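You operate a simulated robot arm through the tools that you are given. There is no shell and no other tool.

You run a simulated two-armed robot. Do the job below in one go: nothing can be reset, and whatever is moved stays where it is left.

## Task
Reprogram the clamped meter with the address and tariff on the work slip.
Fine: park the probe and switch programmer and holder off again after; the clock stays.

It is judged by the outcome, as a careful person would: the job done as asked, and still so three seconds after it is handed in. It fails if anything else is knocked over, pushed out of place, dropped, spilled or broken.

## Robot
Two 7-joint arms with fingered hands on one trunk that stands fixed in place. Base frame: the origin is at the foot of the trunk, x ahead of it, y to its left, z up; the work surface is at about z = 800. Readings come in mm, degrees, newtons and seconds.
The left shoulder is at [88, 170, 1161], the right one opposite. With the tool pointing down near the work surface each hand reaches from about 340 to 780 mm from the base axis, measured 20 degrees to its own side. Payload 4 kg a hand.
The tool frame of a hand sits at the grasp point between the pads (the TCP): z along the fingers, y along the line on which they close. The tips reach 26 mm beyond it. The gripper opens to 132 mm; its body begins 73 mm behind the TCP. The gripper is a hand of 4 fingers: y runs from the thumb to the fingers, the wrist lies at [0, 0, -224] in the tool frame, and closing takes about 1.5 s.
Orientation is told as [roll, pitch, yaw] about the base's x, y, z axes, in that order, counted from this pose: with the fingers straight down and closing along the base's y, the tool's x points along the base's -x, its y along +y and its z along -z.

## Interface
- The arms move only by the tool nudge_tool. It takes "left_targets", "right_targets" or both (then of equal length, played together; a hand with none holds still); each is a list that holds one entry, the list of rows, each a list of 6 numbers: the shift along the tool's x, y, z in units of 200 mm (1.0 is 200 mm), then the turn, a rotation vector about the tool's x, y, z in units of 90 degrees (1.0 is 90 degrees). In form: [[[tx, ty, tz, wx, wy, wz], ...]]. A call has 1 to 20 rows; each row is the pose to reach, as a shift and turn from the pose commanded when the call began, along the tool's axes at that moment. "left_claw" and "right_claw" are, for a hand that has rows, the finger opening in mm, from 0 to 132, set as the call begins (left out, the last holds). A call with a number of a shift or a turn outside -1 to 1 is refused whole. Rows are played at 5 a second. More than 50 mm and 8.6 degrees between two rows, or a gripper value outside its range, and nothing of the call is played. Where a pose cannot be reached the arm comes as near as it can. A force on the tool above 40 N (or 10 N above the force at the start of the call, whichever is more), or a blocked arm, ends the call early, and 0.2 s more pass. Each finger travels about 108 mm/s and halts on what it meets, pressing with about 26 N; the grip force reading is that of the motor and also rises with nothing between the fingers. The clock runs only during rows and for 0.2 s after the last one: add rows that repeat a pose to give the fingers time. It gives the time, the measured TCP pose, the force on the tool (base axes), the opening and the grip force at its end, in the units of the frame above (readings bear some noise), with the torque about the TCP (base axes, N m) and any sound that the robot's microphone picked up, and new pictures: "views" is both (left out), scene, wrist or none (wrist: the cameras of the hands that moved).
- Cameras (640 x 400 px; columns grow to the right, rows downward): "scene" is now at [176.1, -43.9, 1363.2]; the picture's right is [-0.48, -0.88, 0.00], its down [-0.29, 0.16, -0.94] and it looks along [0.83, -0.45, -0.33] (base axes); focal length 214 px, centre (320, 200). "left" rides on the left gripper at [-73, 6, -94] in its tool frame; the picture's right is [-0.08, -1.00, 0.00], its down [0.79, -0.06, -0.62] and it looks along [0.61, -0.05, 0.79] (tool axes); focal length 230 px, centre (320, 200). "right" rides on the right gripper at [73, 6, -94] in its tool frame; the picture's right is [-0.08, 1.00, 0.00], its down [-0.78, -0.06, -0.62] and it looks along [-0.62, -0.05, 0.79] (tool axes); focal length 230 px, centre (320, 200). There is no depth. A picture from a camera that has moved, and an enlarged one, comes with that camera's place and axes in the base frame and with its lens.
- move_column(by): moves the trunk up (or, below 0, down) by that many mm; the arms and the scene camera ride with it, the base frame stays. It gives what a move gives, with no picture.
- hand_shape(shape, hand): the hand has 4 fingers and takes this shape, open, in about a second: jaw (thumb against the fingers, like two jaws); tri (thumb and two fingers); tip (a fingertip pinch); poke (one finger out to press); point (the index stretched); flat (the hand flat); cup (the hand cupped); fist (a fist). The gripper value then closes the fingers along that shape, each until it touches; the sizes above hold for jaw. It gives what a move gives, with no picture.
- head_to(pan, tilt): turns the head with the scene camera to pan (to the left, within 80 degrees either way) and tilt (down, from -29 to 69), counted from straight ahead of the robot (the tilt from the chest, where the trunk bows). It gives what a move gives, and a new picture of the scene camera.
- zoom(camera, box): a new picture of the part [left, top, right, bottom] of that camera's present view, enlarged. No time passes.
- sign_off(): hands the job in; it is judged then, once.

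Places have to be worked out from the pictures, the camera data and where the tool is seen. Open the grippers and draw the arms clear of the work before you hand the job in, unless the task says otherwise.

The tools are called after "Emit:" by a JSON object that holds its "method" and its "body". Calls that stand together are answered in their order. nudge_tool: Moves the arms, as the interface text tells. Its arguments: {"type":"object","properties":{"left_targets":{"type":"array","items":{"type":"array","items":{"type":"array","items":{"type":"number"}}}},"left_claw":{"type":"number"},"right_targets":{"type":"array","items":{"type":"array","items":{"type":"array","items":{"type":"number"}}}},"right_claw":{"type":"number"},"views":{"type":"string","enum":["both","scene","wrist","none"]}},"required":[]} The other tools are called the same way: move_column (by) moves the trunk up or down; hand_shape (shape, hand) gives the hand a shape; head_to (pan, tilt) turns the head that bears the scene camera; zoom (camera, box) takes an enlarged picture of a part of a camera's view; sign_off () hands the job in.

At the start:

```text
time_s: 0.0
left_tool_pos: [489.1, -1.4, 1108.9]
left_tcp_rot: [0.1, 0.0, 0.0]
left_ft_force: [-0.7, -0.3, 1.2]
left_torque: [-0.02, 0.03, 0.01]
left_opening: 132.0
left_grasp_force: 0.0
left_shape: jaw
right_tool_pos: [314.9, -430.2, 1163.9]
right_tcp_rot: [3.6, 0.0, -1.4]
right_ft_force: [0.0, -0.4, -0.8]
right_torque: [-0.01, -0.01, -0.02]
right_opening: 132.0
right_grasp_force: 0.0
right_shape: jaw
trunk travel left (down, up): [-175.0, 176.0]
head pan, tilt (commanded): [-35.4, 68.8]
```

scene: 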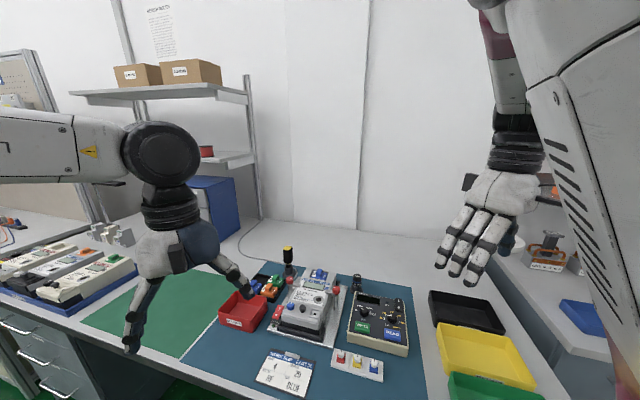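
right: 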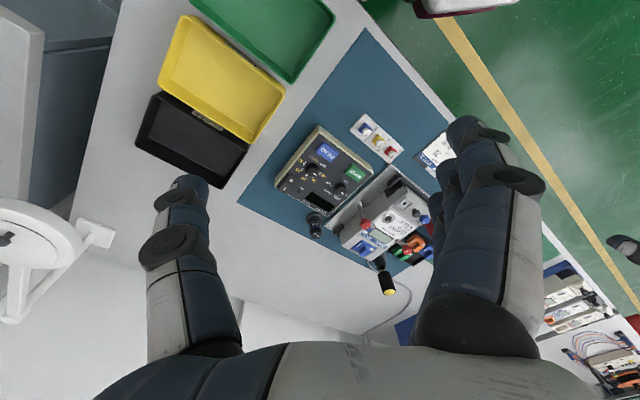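
left: 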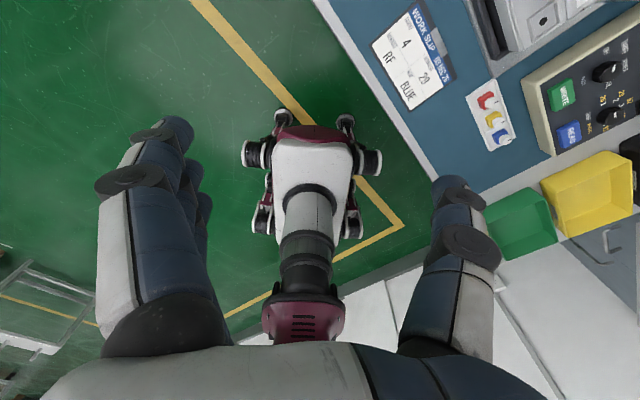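

I'll begin by looking closely at the scene: the work slip, programmer, holder and any notes on the wall. No motion yet.

Emit:
{"method": "zoom", "body": {"camera": "scene", "box": [220, 230, 440, 400]}}

Emit:
{"method": "zoom", "body": {"camera": "left", "box": [360, 0, 480, 120]}}

Emit:
{"method": "zoom", "body": {"camera": "left", "box": [440, 0, 640, 180]}}

Emit:
{"method": "zoom", "body": {"camera": "right", "box": [240, 90, 480, 300]}}

Emit:
{"method": "zoom", "body": {"camera": "scene", "box": [130, 0, 190, 60]}}

```text
2.35 times, centred on (330, 315) of scene
camera zoom: at [176.1, -43.9, 1363.2], right [-0.48, -0.88, 0.0], down [-0.29, 0.16, -0.94], along [0.83, -0.45, -0.33], focal length 505 px, centre (296, -71)
```

zoom: 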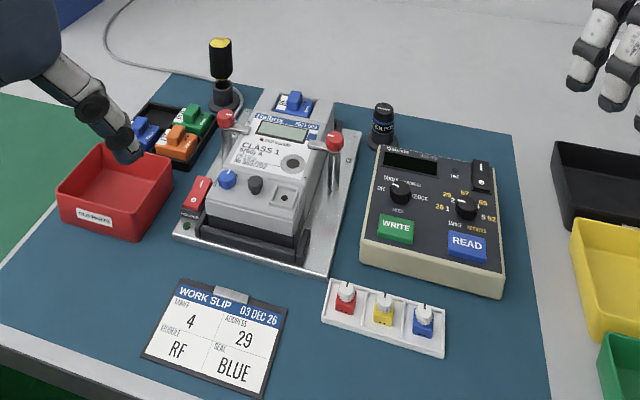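

```text
3.33 times, centred on (420, 60) of left
camera zoom: at [561.2, 4.0, 1202.7], right [0.08, -1.0, 0.0], down [-0.79, -0.06, 0.62], along [-0.61, -0.05, -0.79], focal length 767 px, centre (-13, 667)
```

zoom: 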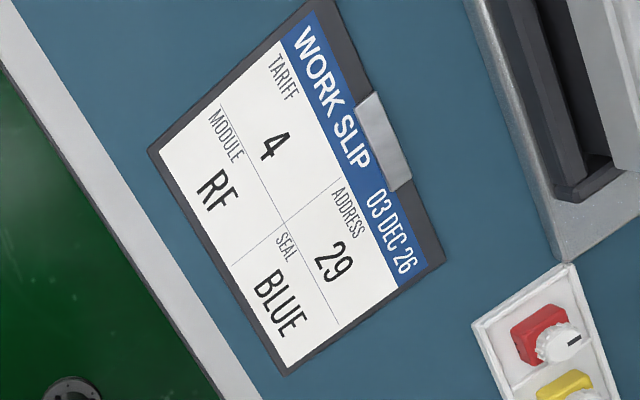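

```text
2.22 times, centred on (540, 90) of left
camera zoom: at [561.2, 4.0, 1202.7], right [0.08, -1.0, 0.0], down [-0.79, -0.06, 0.62], along [-0.61, -0.05, -0.79], focal length 511 px, centre (-169, 444)
```

zoom: 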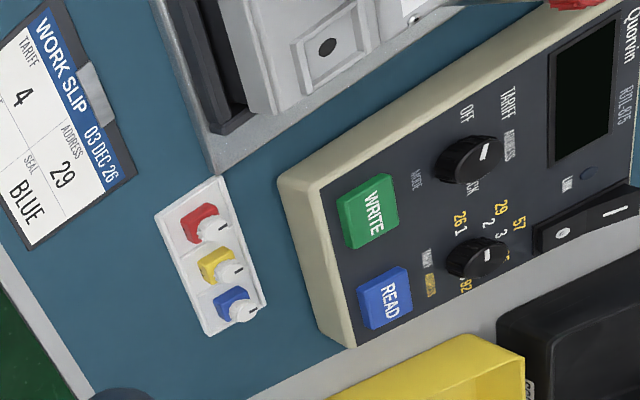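

```text
1.90 times, centred on (360, 195) of right
camera zoom: at [240.0, -430.1, 1259.3], right [0.1, 0.99, 0.06], down [0.78, -0.12, 0.61], along [0.61, -0.01, -0.79], focal length 438 px, centre (244, 210)
```

zoom: 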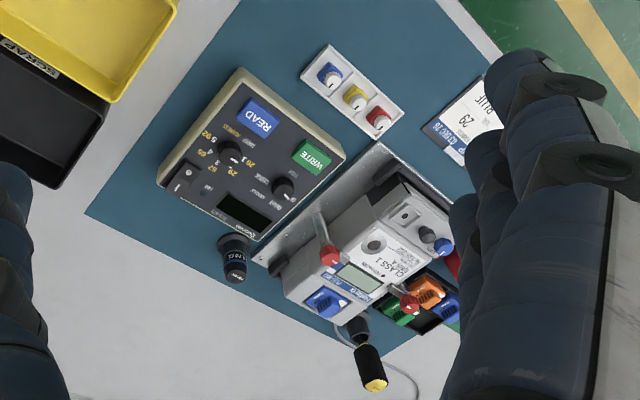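

```text
6.67 times, centred on (160, 30) of scene
camera zoom: at [176.1, -43.9, 1363.2], right [-0.48, -0.88, 0.0], down [-0.29, 0.16, -0.94], along [0.83, -0.45, -0.33], focal length 1430 px, centre (1387, 1333)
```

zoom: 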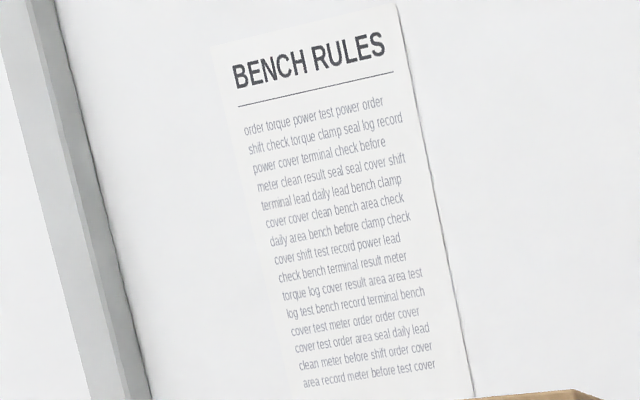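

The slip reads tariff 4, address 29. I look closer at the programmer dials, the holder and the probe.

Emit:
{"method": "zoom", "body": {"camera": "scene", "box": [340, 270, 420, 340]}}

Emit:
{"method": "zoom", "body": {"camera": "scene", "box": [270, 240, 360, 350]}}

Emit:
{"method": "zoom", "body": {"camera": "right", "box": [270, 120, 370, 220]}}

Emit:
{"method": "zoom", "body": {"camera": "right", "box": [320, 160, 440, 300]}}

Emit:
{"method": "zoom", "body": {"camera": "left", "box": [520, 10, 640, 160]}}

```text
5.71 times, centred on (380, 305) of scene
camera zoom: at [176.1, -43.9, 1363.2], right [-0.48, -0.88, 0.0], down [-0.29, 0.16, -0.94], along [0.83, -0.45, -0.33], focal length 1226 px, centre (-23, -400)
```

zoom: 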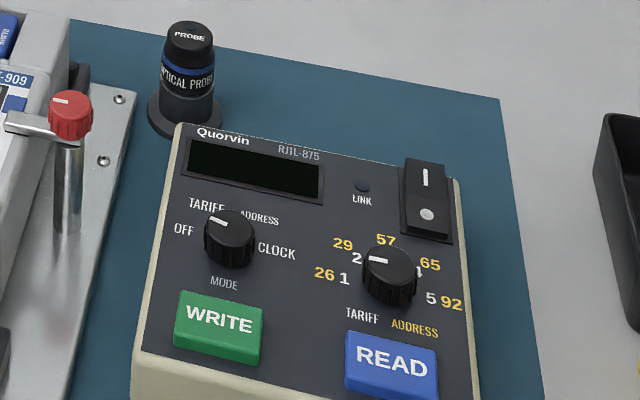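

```text
3.64 times, centred on (315, 295) of scene
camera zoom: at [176.1, -43.9, 1363.2], right [-0.48, -0.88, 0.0], down [-0.29, 0.16, -0.94], along [0.83, -0.45, -0.33], focal length 780 px, centre (338, -146)
```

zoom: 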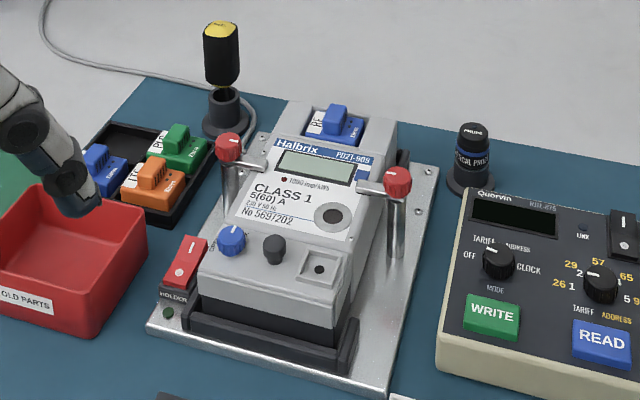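

```text
4.00 times, centred on (320, 170) of right
camera zoom: at [240.0, -430.1, 1259.3], right [0.1, 0.99, 0.06], down [0.78, -0.12, 0.61], along [0.61, -0.01, -0.79], focal length 920 px, centre (320, 320)
```

zoom: 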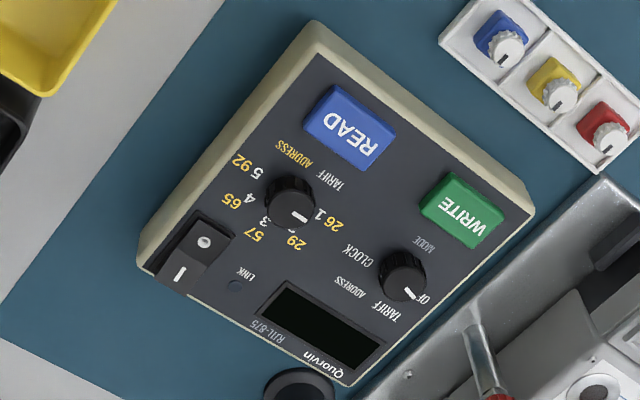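

```text
2.86 times, centred on (380, 230) of right
camera zoom: at [240.0, -430.1, 1259.3], right [0.1, 0.99, 0.06], down [0.78, -0.12, 0.61], along [0.61, -0.01, -0.79], focal length 657 px, centre (149, 114)
```

zoom: 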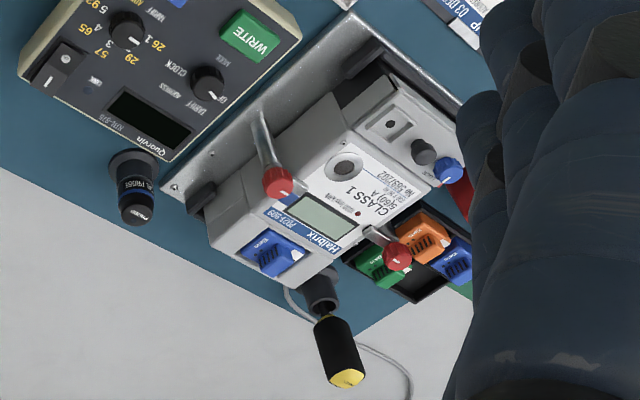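

```text
2.67 times, centred on (580, 85) of left
camera zoom: at [561.2, 4.0, 1202.7], right [0.08, -1.0, 0.0], down [-0.79, -0.06, 0.62], along [-0.61, -0.05, -0.79], focal length 614 px, centre (-373, 507)
```

zoom: 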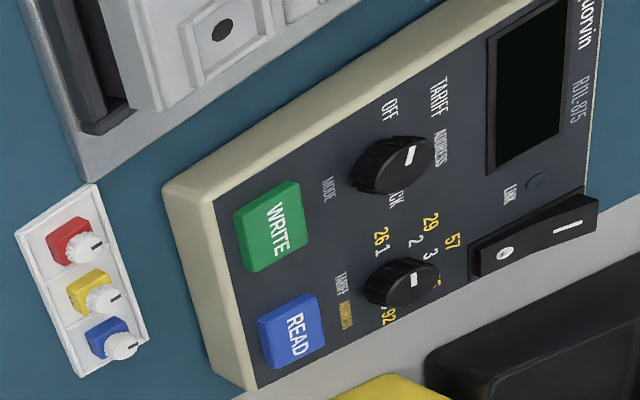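

The slip says TARIFF 4 / ADDRESS 29; the programmer's value dial has 1/26, 2/29, 3/57, 4/65, 5/92, so position 4 for tariff and position 2 for address. I judge the programmer to be centred near (515,-420), turned about -44°; I move the right hand to (419,-328,1000) with yaw -44° for a close look.

Emit:
{"method": "nudge_tool", "body": {"right_targets": [[[-0.0634, 0.0588, 0.1064, 0.0048, -0.0019, 0.0591], [-0.1269, 0.1175, 0.2129, 0.0095, -0.0037, 0.1183], [-0.1903, 0.1763, 0.3193, 0.0143, -0.0056, 0.1774], [-0.2538, 0.235, 0.4258, 0.019, -0.0075, 0.2365], [-0.3172, 0.2938, 0.5322, 0.0238, -0.0093, 0.2956], [-0.3806, 0.3525, 0.6386, 0.0285, -0.0112, 0.3548], [-0.4441, 0.4113, 0.7451, 0.0333, -0.0131, 0.4139], [-0.5075, 0.47, 0.8515, 0.038, -0.015, 0.473]]], "views": "both"}}

```text
time_s: 1.8
left_tool_pos: [488.4, -0.2, 1108.7]
left_tcp_rot: [0.0, 0.0, 0.0]
left_ft_force: [0.1, 1.2, 0.4]
left_torque: [-0.03, -0.01, 0.0]
left_opening: 131.9
left_grasp_force: 0.0
left_shape: jaw
right_tool_pos: [416.8, -330.7, 994.8]
right_tcp_rot: [2.5, 2.4, -46.0]
right_ft_force: [-0.2, -0.8, 0.3]
right_torque: [-0.01, 0.05, 0.03]
right_opening: 131.7
right_grasp_force: 0.0
right_shape: jaw
trunk travel left (down, up): [-175.0, 176.0]
head pan, tilt (commanded): [-35.4, 68.8]
camera scene: at [160.5, -44.2, 1320.6], right [-0.57, -0.82, 0.0], down [-0.6, 0.41, -0.68], along [0.56, -0.39, -0.73], focal length 214 px, centre (320, 200)
camera right: at [367.7, -280.5, 1093.1], right [0.77, 0.63, 0.04], down [0.5, -0.64, 0.58], along [0.39, -0.43, -0.81], focal length 230 px, centre (320, 200)
```

scene: 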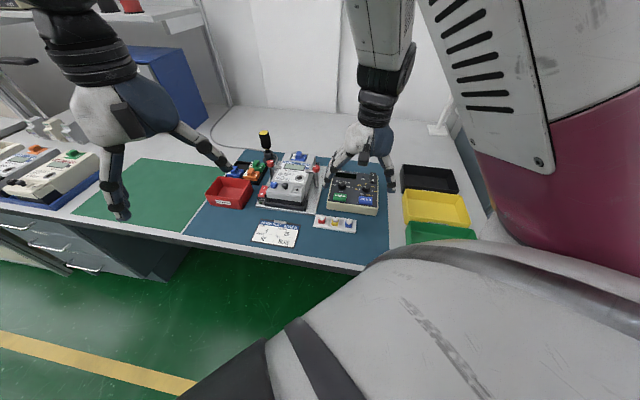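
right: 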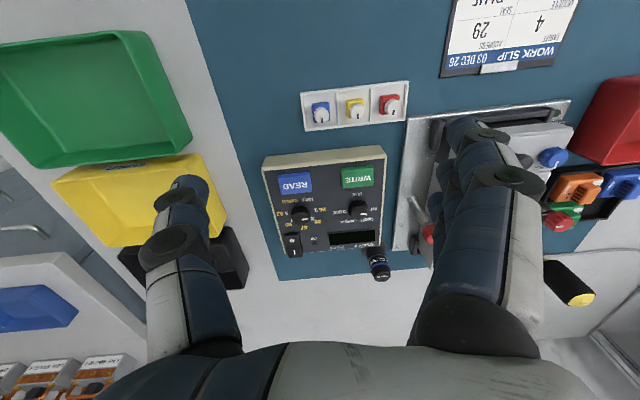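

The hand is over the programmer now and the head has settled to a steeper view. I zoom in to read dial positions and geometry.

Emit:
{"method": "zoom", "body": {"camera": "right", "box": [250, 140, 410, 290]}}

Emit:
{"method": "zoom", "body": {"camera": "scene", "box": [310, 150, 400, 220]}}

Emit:
{"method": "zoom", "body": {"camera": "scene", "box": [240, 140, 350, 220]}}

Emit:
{"method": "zoom", "body": {"camera": "right", "box": [400, 60, 640, 320]}}

```text
2.67 times, centred on (330, 215) of right
camera zoom: at [367.7, -280.5, 1093.1], right [0.77, 0.63, 0.04], down [0.5, -0.64, 0.58], along [0.39, -0.43, -0.81], focal length 614 px, centre (293, 160)
```

zoom: 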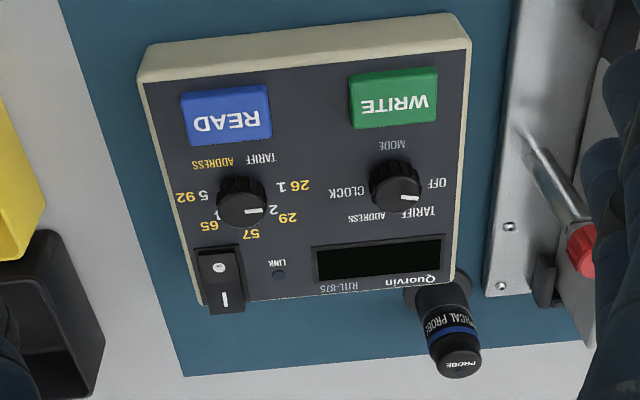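

```text
5.71 times, centred on (355, 185) of scene
camera zoom: at [160.5, -44.2, 1320.6], right [-0.57, -0.82, 0.0], down [-0.6, 0.41, -0.68], along [0.56, -0.39, -0.73], focal length 1226 px, centre (120, 286)
```

zoom: 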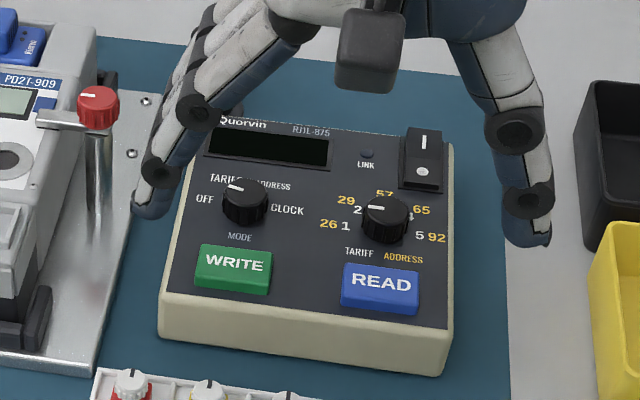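

```text
5.00 times, centred on (295, 180) of scene
camera zoom: at [160.5, -44.2, 1320.6], right [-0.57, -0.82, 0.0], down [-0.6, 0.41, -0.68], along [0.56, -0.39, -0.73], focal length 1072 px, centre (445, 300)
```

zoom: 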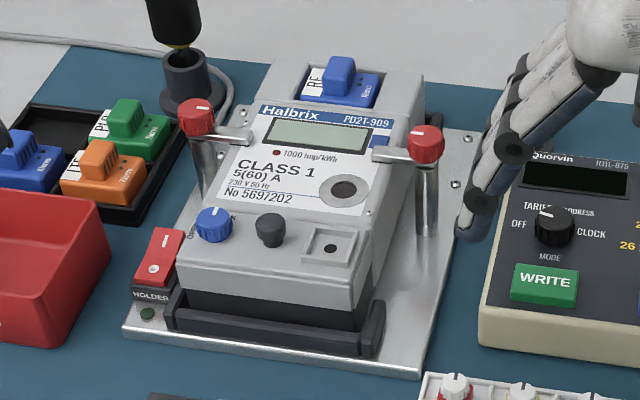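

```text
1.54 times, centred on (520, 190) of right
camera zoom: at [367.7, -280.5, 1093.1], right [0.77, 0.63, 0.04], down [0.5, -0.64, 0.58], along [0.39, -0.43, -0.81], focal length 354 px, centre (12, 215)
```

zoom: 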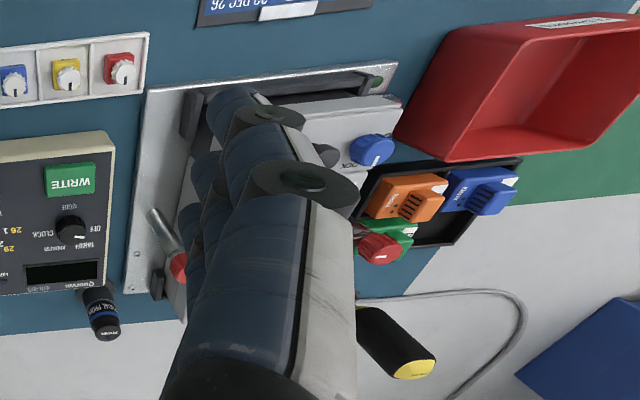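

The programmer reads clearly: mode dial at OFF, value dial near 2, rocker with I at the back end. Triangulating WRITE gives about (497,-353,855). I now put the right hand in the poke shape to see where its fingertip is.

Emit:
{"method": "hand_shape", "body": {"hand": "right", "shape": "poke"}}

Emit:
{"method": "zoom", "body": {"camera": "right", "box": [0, 0, 640, 400]}}

Emit:
{"method": "zoom", "body": {"camera": "scene", "box": [300, 60, 460, 220]}}

```text
time_s: 2.7
left_tool_pos: [488.4, -1.9, 1109.3]
left_tcp_rot: [0.0, 0.0, 0.0]
left_ft_force: [0.3, -0.5, -0.4]
left_torque: [0.02, -0.02, 0.05]
left_opening: 131.8
left_grasp_force: 0.1
left_shape: jaw
right_tool_pos: [414.3, -331.8, 996.0]
right_tcp_rot: [2.4, 2.4, -46.0]
right_ft_force: [-0.4, 0.3, -0.7]
right_torque: [-0.01, 0.02, 0.03]
right_opening: 0.2
right_grasp_force: 0.1
right_shape: poke
trunk travel left (down, up): [-175.0, 176.0]
head pan, tilt (commanded): [-35.4, 68.8]
```

```text
1.00 times, centred on (320, 200) of right (not enlarged: the box is as wide or as high as the picture)
camera zoom: at [367.0, -281.1, 1093.8], right [0.77, 0.63, 0.04], down [0.5, -0.64, 0.58], along [0.39, -0.43, -0.81], focal length 230 px, centre (320, 200)
```

zoom: 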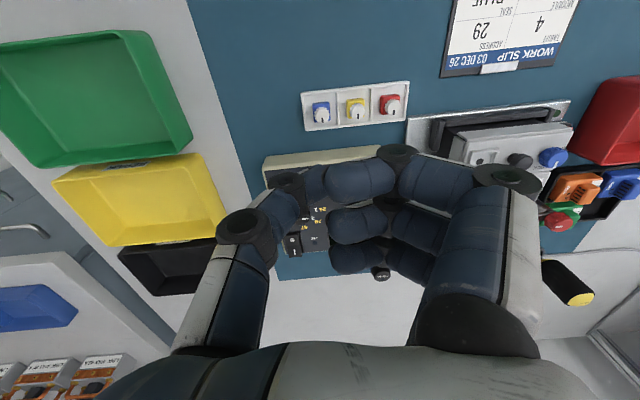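

```text
2.50 times, centred on (380, 140) of scene
camera zoom: at [160.0, -44.3, 1320.6], right [-0.57, -0.82, 0.0], down [-0.6, 0.41, -0.68], along [0.56, -0.39, -0.73], focal length 536 px, centre (170, 350)
```

zoom: 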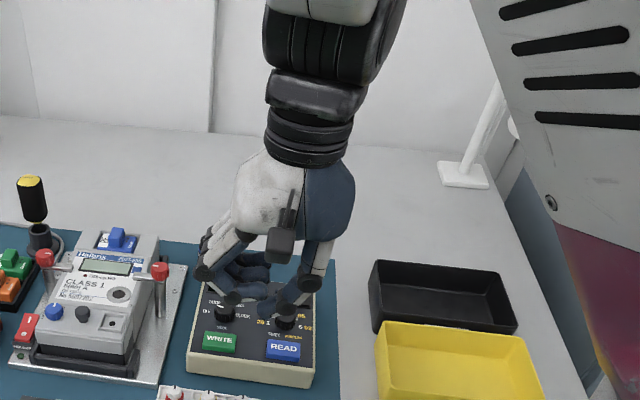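

The fingers look half-way through the change; I hold still for a second and look again.

Emit:
{"method": "nudge_tool", "body": {"right_targets": [[[0, 0, 0, 0, 0, 0], [0, 0, 0, 0, 0, 0], [0, 0, 0, 0, 0, 0], [0, 0, 0, 0, 0, 0], [0, 0, 0, 0, 0, 0]]], "views": "both"}}

Emit:
{"method": "zoom", "body": {"camera": "scene", "box": [310, 100, 410, 200]}}

```text
time_s: 3.9
left_tool_pos: [488.5, -1.9, 1108.1]
left_tcp_rot: [-0.1, 0.0, 0.0]
left_ft_force: [0.1, 0.4, -0.3]
left_torque: [0.03, -0.04, 0.01]
left_opening: 131.9
left_grasp_force: 0.1
left_shape: jaw
right_tool_pos: [415.0, -329.6, 993.9]
right_tcp_rot: [2.3, 2.5, -46.1]
right_ft_force: [-0.2, -0.5, -0.8]
right_torque: [0.02, -0.02, 0.0]
right_opening: 0.0
right_grasp_force: 0.1
right_shape: poke
trunk travel left (down, up): [-175.0, 176.0]
head pan, tilt (commanded): [-35.4, 68.8]
camera scene: at [159.9, -44.1, 1320.3], right [-0.57, -0.82, 0.0], down [-0.61, 0.42, -0.68], along [0.56, -0.38, -0.73], focal length 214 px, centre (320, 200)
camera right: at [367.0, -281.1, 1093.4], right [0.77, 0.63, 0.04], down [0.5, -0.64, 0.58], along [0.39, -0.43, -0.81], focal length 230 px, centre (320, 200)
```

scene: 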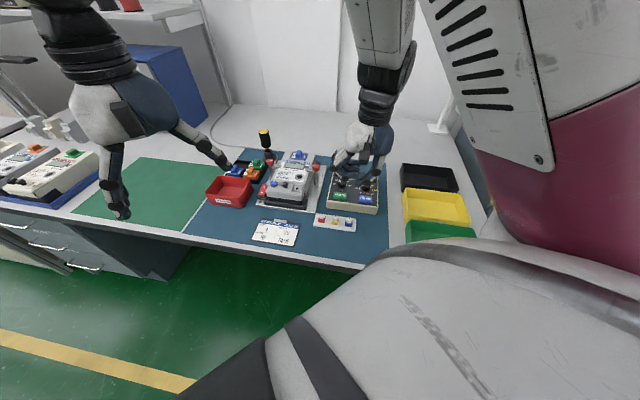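
right: 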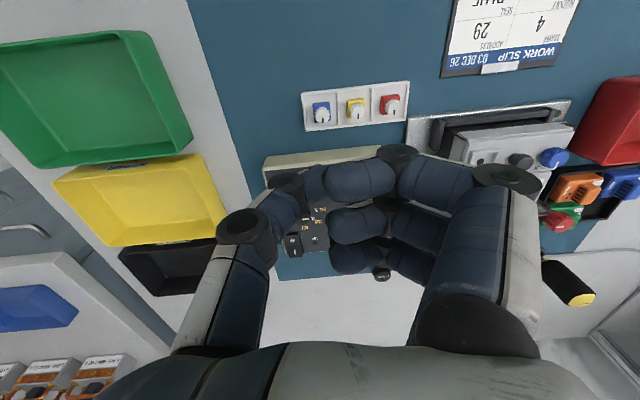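

```text
4.00 times, centred on (360, 150) of scene
camera zoom: at [159.9, -44.1, 1320.3], right [-0.57, -0.82, 0.0], down [-0.61, 0.42, -0.68], along [0.56, -0.38, -0.73], focal length 858 px, centre (160, 400)
```

zoom: 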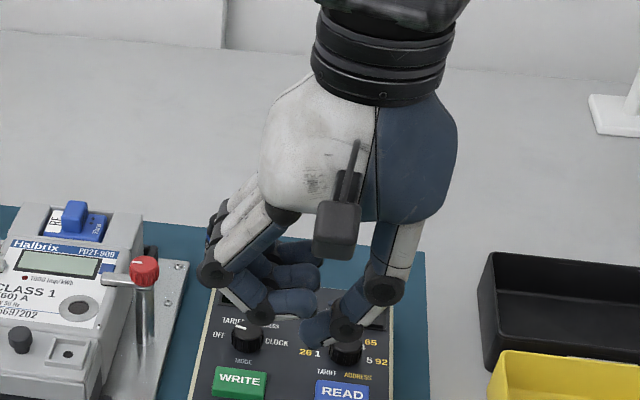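

Poke curls all fingers together, with the tip not clearly out. I try the "point" shape for comparison.

Emit:
{"method": "hand_shape", "body": {"hand": "right", "shape": "point"}}

Emit:
{"method": "zoom", "body": {"camera": "scene", "box": [310, 100, 410, 200]}}

Emit:
{"method": "zoom", "body": {"camera": "right", "box": [0, 0, 640, 400]}}

```text
time_s: 4.8
left_tool_pos: [489.4, -1.5, 1107.9]
left_tcp_rot: [0.1, 0.0, 0.1]
left_ft_force: [0.2, -0.5, 1.6]
left_torque: [0.0, 0.01, 0.0]
left_opening: 131.6
left_grasp_force: 0.1
left_shape: jaw
right_tool_pos: [413.4, -331.2, 995.5]
right_tcp_rot: [2.4, 2.6, -46.1]
right_ft_force: [0.5, 0.6, -0.9]
right_torque: [-0.05, 0.02, 0.02]
right_opening: 126.1
right_grasp_force: 0.1
right_shape: point
trunk travel left (down, up): [-175.0, 176.0]
head pan, tilt (commanded): [-35.4, 68.8]
```

```text
4.00 times, centred on (360, 150) of scene
camera zoom: at [159.8, -44.2, 1320.3], right [-0.57, -0.82, 0.0], down [-0.61, 0.42, -0.68], along [0.56, -0.38, -0.73], focal length 858 px, centre (160, 400)
```

zoom: 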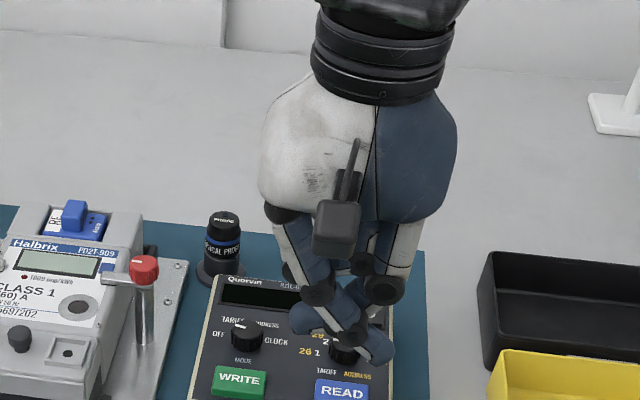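

```text
1.00 times, centred on (320, 200) of right (not enlarged: the box is as wide or as high as the picture)
camera zoom: at [367.0, -281.1, 1093.4], right [0.77, 0.63, 0.04], down [0.5, -0.64, 0.58], along [0.39, -0.43, -0.81], focal length 230 px, centre (320, 200)
```

zoom: 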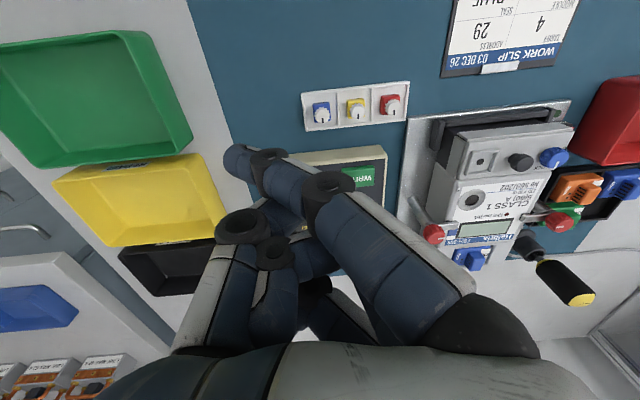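

I hold again for a second to see the settled "point" shape.

Emit:
{"method": "nudge_tool", "body": {"right_targets": [[[0, 0, 0, 0, 0, 0], [0, 0, 0, 0, 0, 0], [0, 0, 0, 0, 0, 0], [0, 0, 0, 0, 0, 0], [0, 0, 0, 0, 0, 0]]], "views": "wrist"}}

Emit:
{"method": "zoom", "body": {"camera": "scene", "box": [310, 100, 410, 200]}}

```text
time_s: 6.0
left_tool_pos: [488.4, -1.0, 1109.1]
left_tcp_rot: [-0.1, 0.0, 0.0]
left_ft_force: [0.3, -0.4, -0.7]
left_torque: [0.02, 0.01, 0.02]
left_opening: 131.8
left_grasp_force: 0.2
left_shape: jaw
right_tool_pos: [414.6, -329.9, 995.0]
right_tcp_rot: [2.4, 2.4, -46.1]
right_ft_force: [0.2, -0.5, 0.1]
right_torque: [0.0, 0.02, 0.01]
right_opening: 126.1
right_grasp_force: 0.0
right_shape: point
trunk travel left (down, up): [-175.0, 176.0]
head pan, tilt (commanded): [-35.4, 68.8]
camera right: at [366.9, -281.2, 1093.2], right [0.77, 0.63, 0.04], down [0.5, -0.64, 0.58], along [0.39, -0.43, -0.81], focal length 230 px, centre (320, 200)
```

right: 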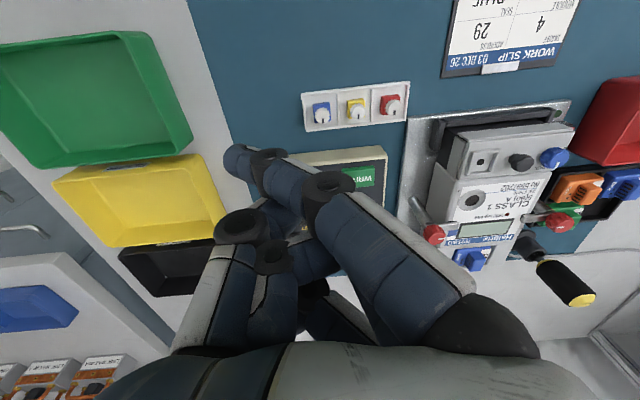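

```text
4.00 times, centred on (360, 150) of scene
camera zoom: at [159.6, -44.1, 1320.0], right [-0.57, -0.82, 0.0], down [-0.61, 0.42, -0.68], along [0.56, -0.38, -0.74], focal length 858 px, centre (160, 400)
```

zoom: 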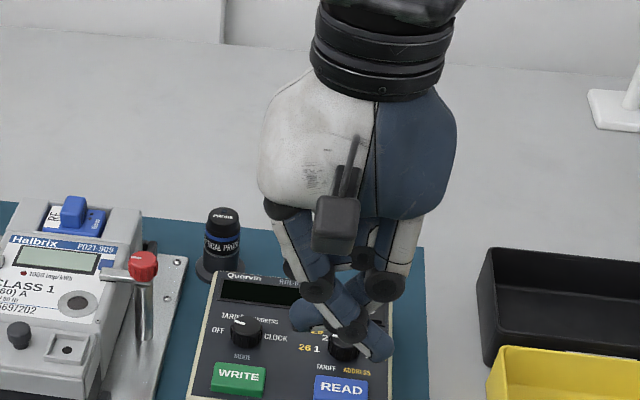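

"Point" sweeps the index across past the thumb, which is awkward. I try "tip" next, closing it to see where the pinch meets.

Emit:
{"method": "hand_shape", "body": {"hand": "right", "shape": "tip"}}

Emit:
{"method": "zoom", "body": {"camera": "right", "box": [0, 0, 640, 400]}}

Emit:
{"method": "zoom", "body": {"camera": "scene", "box": [310, 100, 410, 200]}}

Emit:
{"method": "nudge_tool", "body": {"right_targets": [[[0, 0, 0, 0, 0, 0], [0, 0, 0, 0, 0, 0], [0, 0, 0, 0, 0, 0], [0, 0, 0, 0, 0, 0], [0, 0, 0, 0, 0, 0], [0, 0, 0, 0, 0, 0], [0, 0, 0, 0, 0, 0], [0, 0, 0, 0, 0, 0]]], "right_claw": 0, "views": "wrist"}}

Emit:
{"method": "zoom", "body": {"camera": "scene", "box": [310, 100, 410, 200]}}

```text
time_s: 6.9
left_tool_pos: [488.6, -2.3, 1109.1]
left_tcp_rot: [-0.1, 0.0, 0.0]
left_ft_force: [-0.6, -0.4, -0.5]
left_torque: [-0.01, 0.01, 0.01]
left_opening: 131.8
left_grasp_force: 0.0
left_shape: jaw
right_tool_pos: [414.7, -331.0, 996.0]
right_tcp_rot: [2.3, 2.5, -46.2]
right_ft_force: [-0.6, -0.4, 0.0]
right_torque: [-0.02, 0.01, -0.02]
right_opening: 131.8
right_grasp_force: 0.0
right_shape: tip
trunk travel left (down, up): [-175.0, 176.0]
head pan, tilt (commanded): [-35.4, 68.8]
```

```text
1.00 times, centred on (320, 200) of right (not enlarged: the box is as wide or as high as the picture)
camera zoom: at [366.9, -281.1, 1093.1], right [0.77, 0.63, 0.04], down [0.5, -0.64, 0.58], along [0.39, -0.43, -0.82], focal length 230 px, centre (320, 200)
```

zoom: 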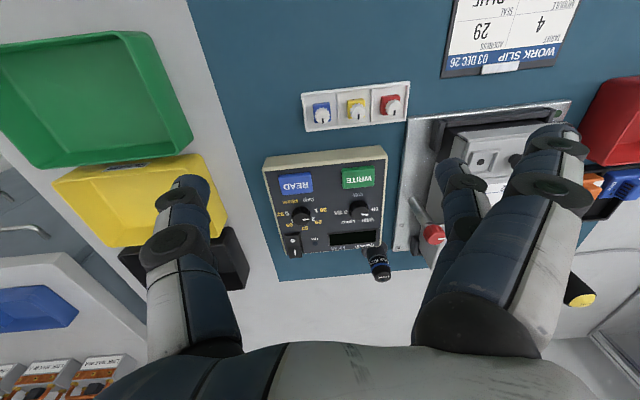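

```text
4.00 times, centred on (360, 150) of scene
camera zoom: at [159.6, -44.1, 1320.0], right [-0.57, -0.82, 0.0], down [-0.61, 0.42, -0.68], along [0.56, -0.38, -0.74], focal length 858 px, centre (160, 400)
```

zoom: 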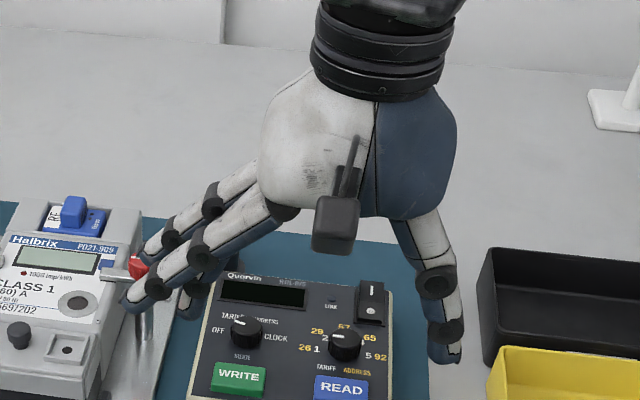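

```text
time_s: 8.7
left_tool_pos: [488.4, -0.3, 1108.1]
left_tcp_rot: [0.0, -0.1, -0.1]
left_ft_force: [-0.2, 0.1, 0.8]
left_torque: [0.02, -0.04, -0.01]
left_opening: 132.0
left_grasp_force: 0.0
left_shape: jaw
right_tool_pos: [414.5, -330.8, 994.6]
right_tcp_rot: [2.4, 2.5, -46.1]
right_ft_force: [-0.1, 0.3, -0.4]
right_torque: [-0.01, 0.04, 0.0]
right_opening: 0.0
right_grasp_force: 26.2
right_shape: tip
trunk travel left (down, up): [-175.0, 176.0]
head pan, tilt (commanded): [-35.4, 68.8]
camera right: at [366.9, -281.1, 1093.1], right [0.77, 0.63, 0.04], down [0.5, -0.64, 0.58], along [0.39, -0.43, -0.81], focal length 230 px, centre (320, 200)
```

right: 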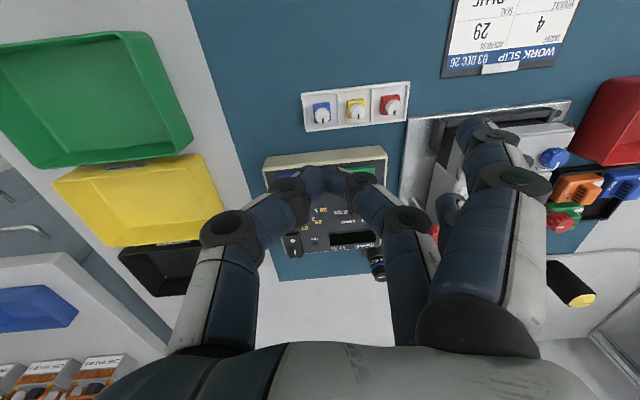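

```text
4.00 times, centred on (360, 150) of scene
camera zoom: at [159.6, -44.1, 1320.0], right [-0.57, -0.82, 0.0], down [-0.61, 0.42, -0.68], along [0.56, -0.38, -0.74], focal length 858 px, centre (160, 400)
```

zoom: 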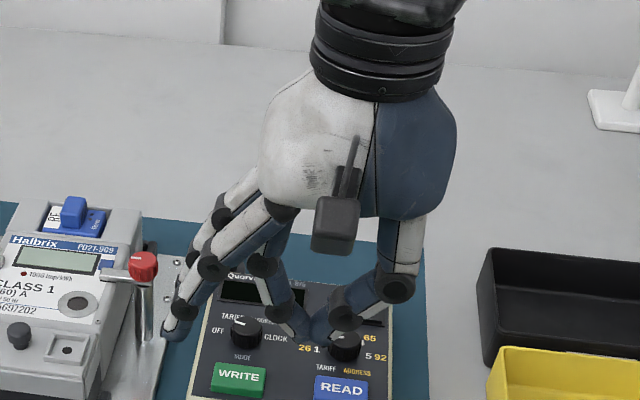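

In "tip" the thumb meets the middle finger at about the nominal tip point while two fingers stay out. To judge heights from the side I bring the left hand to about (520,-120,960), turned to look along -y, as a second close camera.

Emit:
{"method": "nudge_tool", "body": {"left_targets": [[[-0.0129, -0.0496, 0.0621, 0.0232, 0.0232, -0.081], [-0.0258, -0.0992, 0.1242, 0.0465, 0.0465, -0.162], [-0.0388, -0.1488, 0.1863, 0.0697, 0.0697, -0.243], [-0.0517, -0.1983, 0.2483, 0.0929, 0.0929, -0.324], [-0.0646, -0.2479, 0.3104, 0.1161, 0.1161, -0.405], [-0.0775, -0.2975, 0.3725, 0.1394, 0.1394, -0.486], [-0.0904, -0.3471, 0.4346, 0.1626, 0.1626, -0.567], [-0.1033, -0.3967, 0.4967, 0.1858, 0.1858, -0.648], [-0.1163, -0.4463, 0.5588, 0.209, 0.209, -0.729], [-0.1292, -0.4958, 0.6208, 0.2323, 0.2323, -0.81], [-0.1421, -0.5454, 0.6829, 0.2555, 0.2555, -0.891], [-0.155, -0.595, 0.745, 0.2787, 0.2787, -0.972], [-0.155, -0.595, 0.745, 0.2787, 0.2787, -0.972]]], "views": "both"}}

```text
time_s: 11.5
left_tool_pos: [519.6, -121.5, 959.3]
left_tcp_rot: [0.0, 32.2, 90.1]
left_ft_force: [0.4, -0.5, 0.3]
left_torque: [-0.02, -0.01, 0.01]
left_opening: 132.0
left_grasp_force: 0.1
left_shape: jaw
right_tool_pos: [413.1, -330.0, 995.2]
right_tcp_rot: [2.3, 2.6, -46.1]
right_ft_force: [0.1, 0.3, 0.9]
right_torque: [0.01, 0.01, 0.01]
right_opening: 0.0
right_grasp_force: 26.0
right_shape: tip
trunk travel left (down, up): [-175.0, 176.0]
head pan, tilt (commanded): [-35.4, 68.8]
camera scene: at [159.6, -44.1, 1320.1], right [-0.57, -0.82, 0.0], down [-0.61, 0.42, -0.68], along [0.56, -0.38, -0.74], focal length 214 px, centre (320, 200)
camera left: at [513.1, -9.6, 1000.6], right [1.0, 0.07, -0.04], down [0.06, -0.34, 0.94], along [0.05, -0.94, -0.34], focal length 230 px, centre (320, 200)
```

scene: 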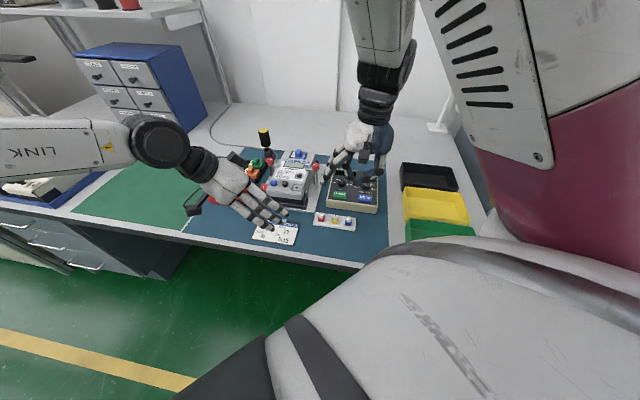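
left: 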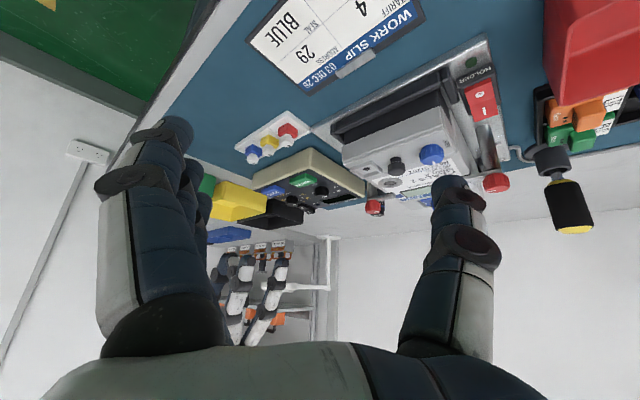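

The left camera now gives a (upside-down) side view. I zoom on the right hand and on the holder switch.

Emit:
{"method": "zoom", "body": {"camera": "left", "box": [200, 140, 340, 350]}}

Emit:
{"method": "zoom", "body": {"camera": "left", "box": [320, 30, 520, 220]}}

```text
1.90 times, centred on (270, 245) of left
camera zoom: at [513.1, -9.6, 1000.6], right [1.0, 0.07, -0.04], down [0.06, -0.34, 0.94], along [0.05, -0.94, -0.34], focal length 438 px, centre (415, 114)
```

zoom: 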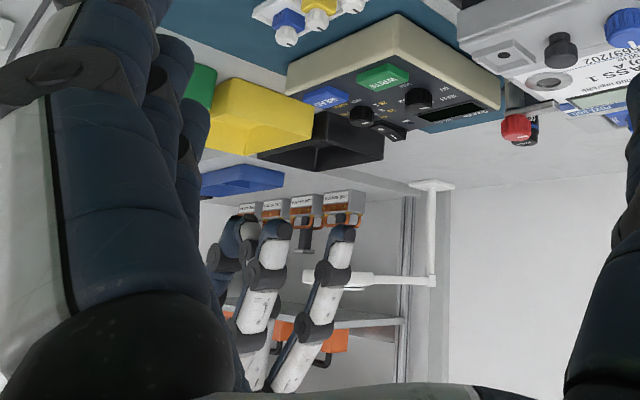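

```text
2.11 times, centred on (420, 125) of left
camera zoom: at [513.1, -9.6, 1000.6], right [1.0, 0.07, -0.04], down [0.06, -0.34, 0.94], along [0.05, -0.94, -0.34], focal length 484 px, centre (110, 358)
```

zoom: 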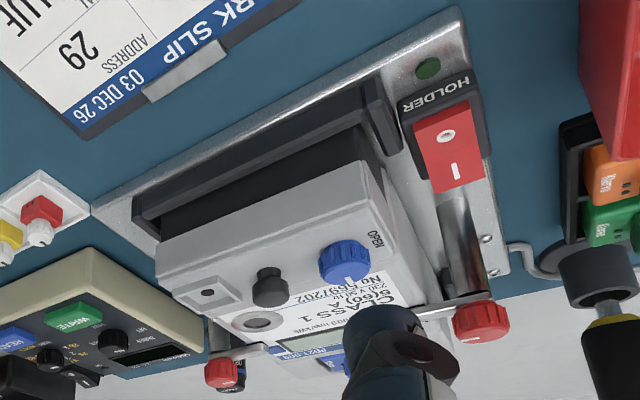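

All the tips end at nearly the same height in "tip". I check "poke" again from this side view, and whether a claw value opens it.

Emit:
{"method": "hand_shape", "body": {"hand": "right", "shape": "poke"}}

Emit:
{"method": "zoom", "body": {"camera": "left", "box": [200, 180, 320, 330]}}

Emit:
{"method": "nudge_tool", "body": {"right_targets": [[[0, 0, 0, 0, 0, 0], [0, 0, 0, 0, 0, 0], [0, 0, 0, 0, 0, 0], [0, 0, 0, 0, 0, 0], [0, 0, 0, 0, 0, 0], [0, 0, 0, 0, 0, 0]]], "right_claw": 60, "views": "wrist"}}

Emit:
{"method": "zoom", "body": {"camera": "left", "box": [200, 180, 320, 330]}}

Emit:
{"method": "zoom", "body": {"camera": "scene", "box": [310, 100, 410, 200]}}

```text
time_s: 12.4
left_tool_pos: [520.1, -120.1, 958.9]
left_tcp_rot: [-0.1, 32.0, 90.0]
left_ft_force: [0.2, 0.0, -0.6]
left_torque: [-0.01, 0.0, 0.03]
left_opening: 132.0
left_grasp_force: 0.1
left_shape: jaw
right_tool_pos: [414.6, -330.1, 995.3]
right_tcp_rot: [2.2, 2.6, -46.1]
right_ft_force: [0.0, -0.6, 0.4]
right_torque: [0.01, -0.02, 0.02]
right_opening: 0.0
right_grasp_force: 0.1
right_shape: poke
trunk travel left (down, up): [-175.0, 176.0]
head pan, tilt (commanded): [-35.4, 68.8]
```

```text
2.67 times, centred on (260, 255) of left
camera zoom: at [513.2, -9.6, 1000.7], right [1.0, 0.07, -0.04], down [0.06, -0.34, 0.94], along [0.05, -0.94, -0.34], focal length 614 px, centre (480, 53)
```

zoom: 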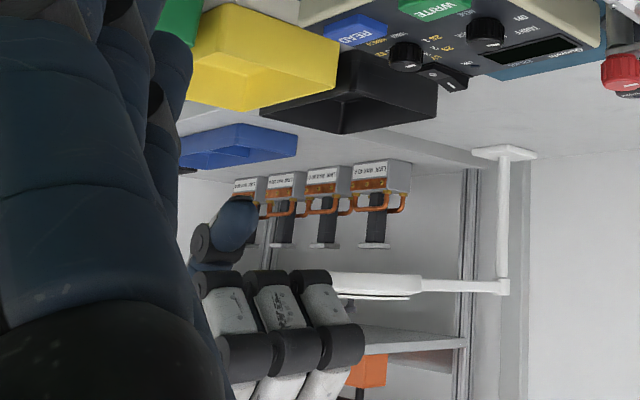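

```text
time_s: 13.8
left_tool_pos: [520.2, -120.1, 959.9]
left_tcp_rot: [0.0, 32.0, 90.0]
left_ft_force: [0.3, -0.4, 0.1]
left_torque: [0.01, -0.01, -0.01]
left_opening: 131.8
left_grasp_force: 0.0
left_shape: jaw
right_tool_pos: [414.3, -331.1, 994.6]
right_tcp_rot: [2.3, 2.5, -46.1]
right_ft_force: [-0.5, -0.1, 0.0]
right_torque: [0.0, 0.01, -0.05]
right_opening: 0.2
right_grasp_force: 0.0
right_shape: poke
trunk travel left (down, up): [-175.0, 176.0]
head pan, tilt (commanded): [-35.4, 68.8]
camera right: at [366.9, -281.1, 1093.2], right [0.77, 0.63, 0.04], down [0.5, -0.64, 0.58], along [0.39, -0.43, -0.81], focal length 230 px, centre (320, 200)
```

right: 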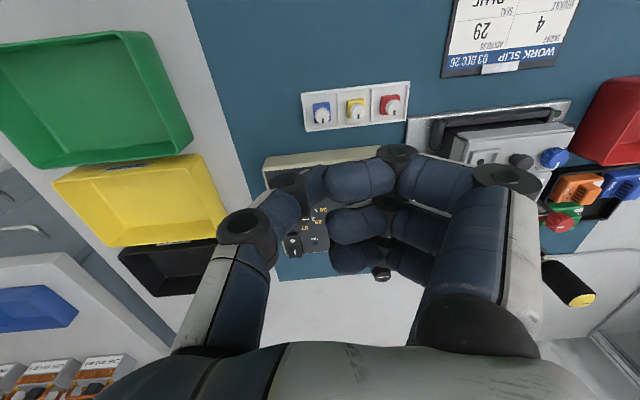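

```text
2.67 times, centred on (260, 255) of left
camera zoom: at [513.3, -9.5, 1000.7], right [1.0, 0.07, -0.04], down [0.06, -0.34, 0.94], along [0.05, -0.94, -0.34], focal length 614 px, centre (480, 53)
```

zoom: 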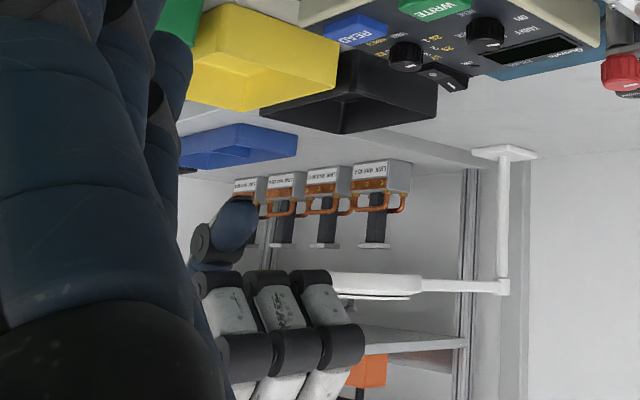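

```text
4.00 times, centred on (360, 150) of scene
camera zoom: at [159.7, -44.1, 1320.0], right [-0.57, -0.82, 0.0], down [-0.61, 0.42, -0.68], along [0.56, -0.38, -0.74], focal length 858 px, centre (160, 400)
```

zoom: 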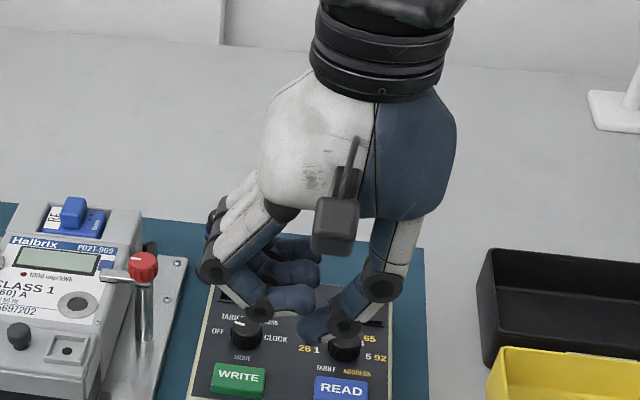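

Now it is clear: in "poke" the thumb sticks out about 45 mm below the curled fingers, a good single poker. I zoom the three cameras on the rockers, dials and port to triangulate places.

Emit:
{"method": "zoom", "body": {"camera": "left", "box": [250, 140, 390, 220]}}

Emit:
{"method": "zoom", "body": {"camera": "left", "box": [440, 40, 540, 130]}}

Emit:
{"method": "zoom", "body": {"camera": "scene", "box": [255, 140, 325, 220]}}

Emit:
{"method": "zoom", "body": {"camera": "scene", "box": [325, 160, 395, 220]}}

Emit:
{"method": "zoom", "body": {"camera": "right", "box": [420, 100, 600, 240]}}

```text
4.57 times, centred on (320, 180) of left
camera zoom: at [513.3, -9.5, 1000.7], right [1.0, 0.07, -0.04], down [0.06, -0.34, 0.94], along [0.05, -0.94, -0.34], focal length 1052 px, centre (320, 291)
```

zoom: 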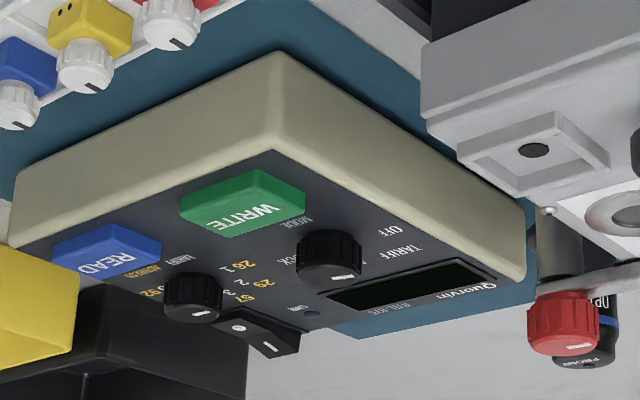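

```text
4.44 times, centred on (490, 85) of left
camera zoom: at [513.3, -9.5, 1000.7], right [1.0, 0.07, -0.04], down [0.06, -0.34, 0.94], along [0.05, -0.94, -0.34], focal length 1022 px, centre (-436, 711)
```

zoom: 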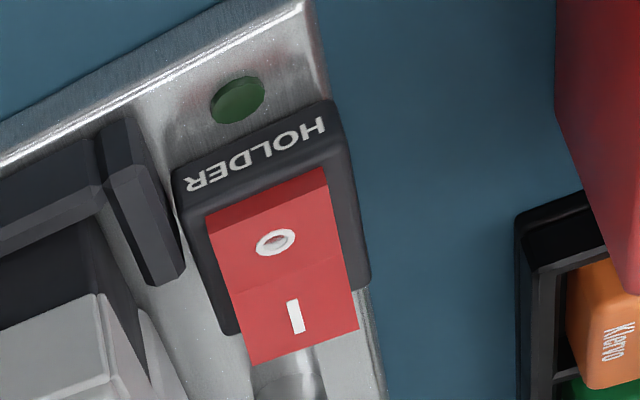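

```text
5.00 times, centred on (290, 180) of scene
camera zoom: at [159.7, -44.1, 1320.0], right [-0.57, -0.82, 0.0], down [-0.61, 0.42, -0.68], along [0.56, -0.38, -0.74], focal length 1072 px, centre (470, 300)
```

zoom: 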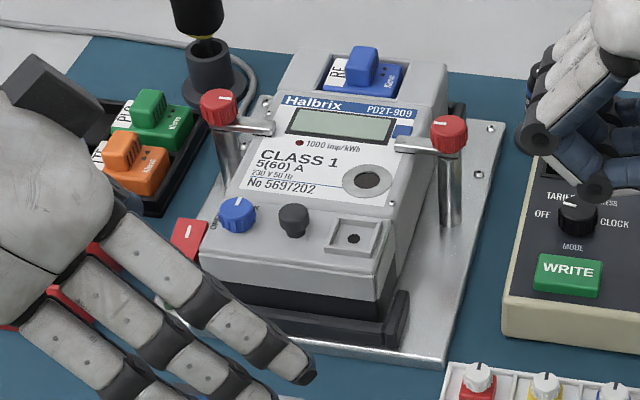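

```text
6.67 times, centred on (360, 190) of scene
camera zoom: at [159.7, -44.1, 1320.0], right [-0.57, -0.82, 0.0], down [-0.61, 0.42, -0.68], along [0.56, -0.38, -0.74], focal length 1430 px, centre (53, 267)
```

zoom: 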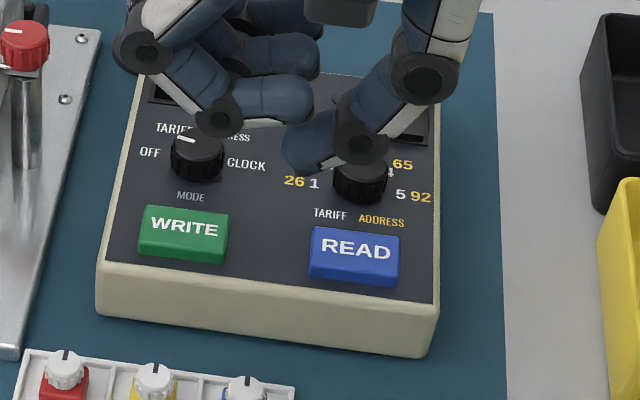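

```text
2.86 times, centred on (510, 170) of right
camera zoom: at [366.9, -281.1, 1093.2], right [0.77, 0.63, 0.04], down [0.5, -0.64, 0.58], along [0.39, -0.43, -0.81], focal length 657 px, centre (-223, 286)
```

zoom: 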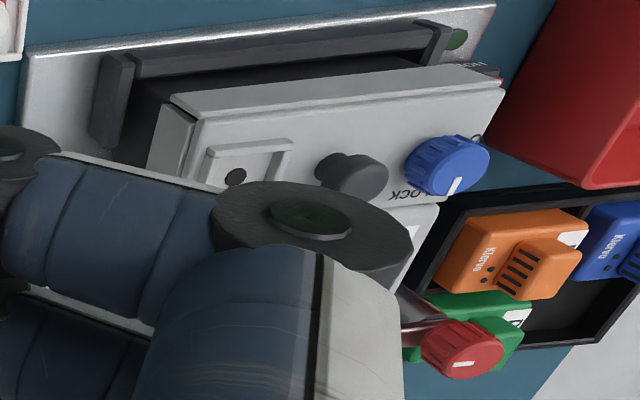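

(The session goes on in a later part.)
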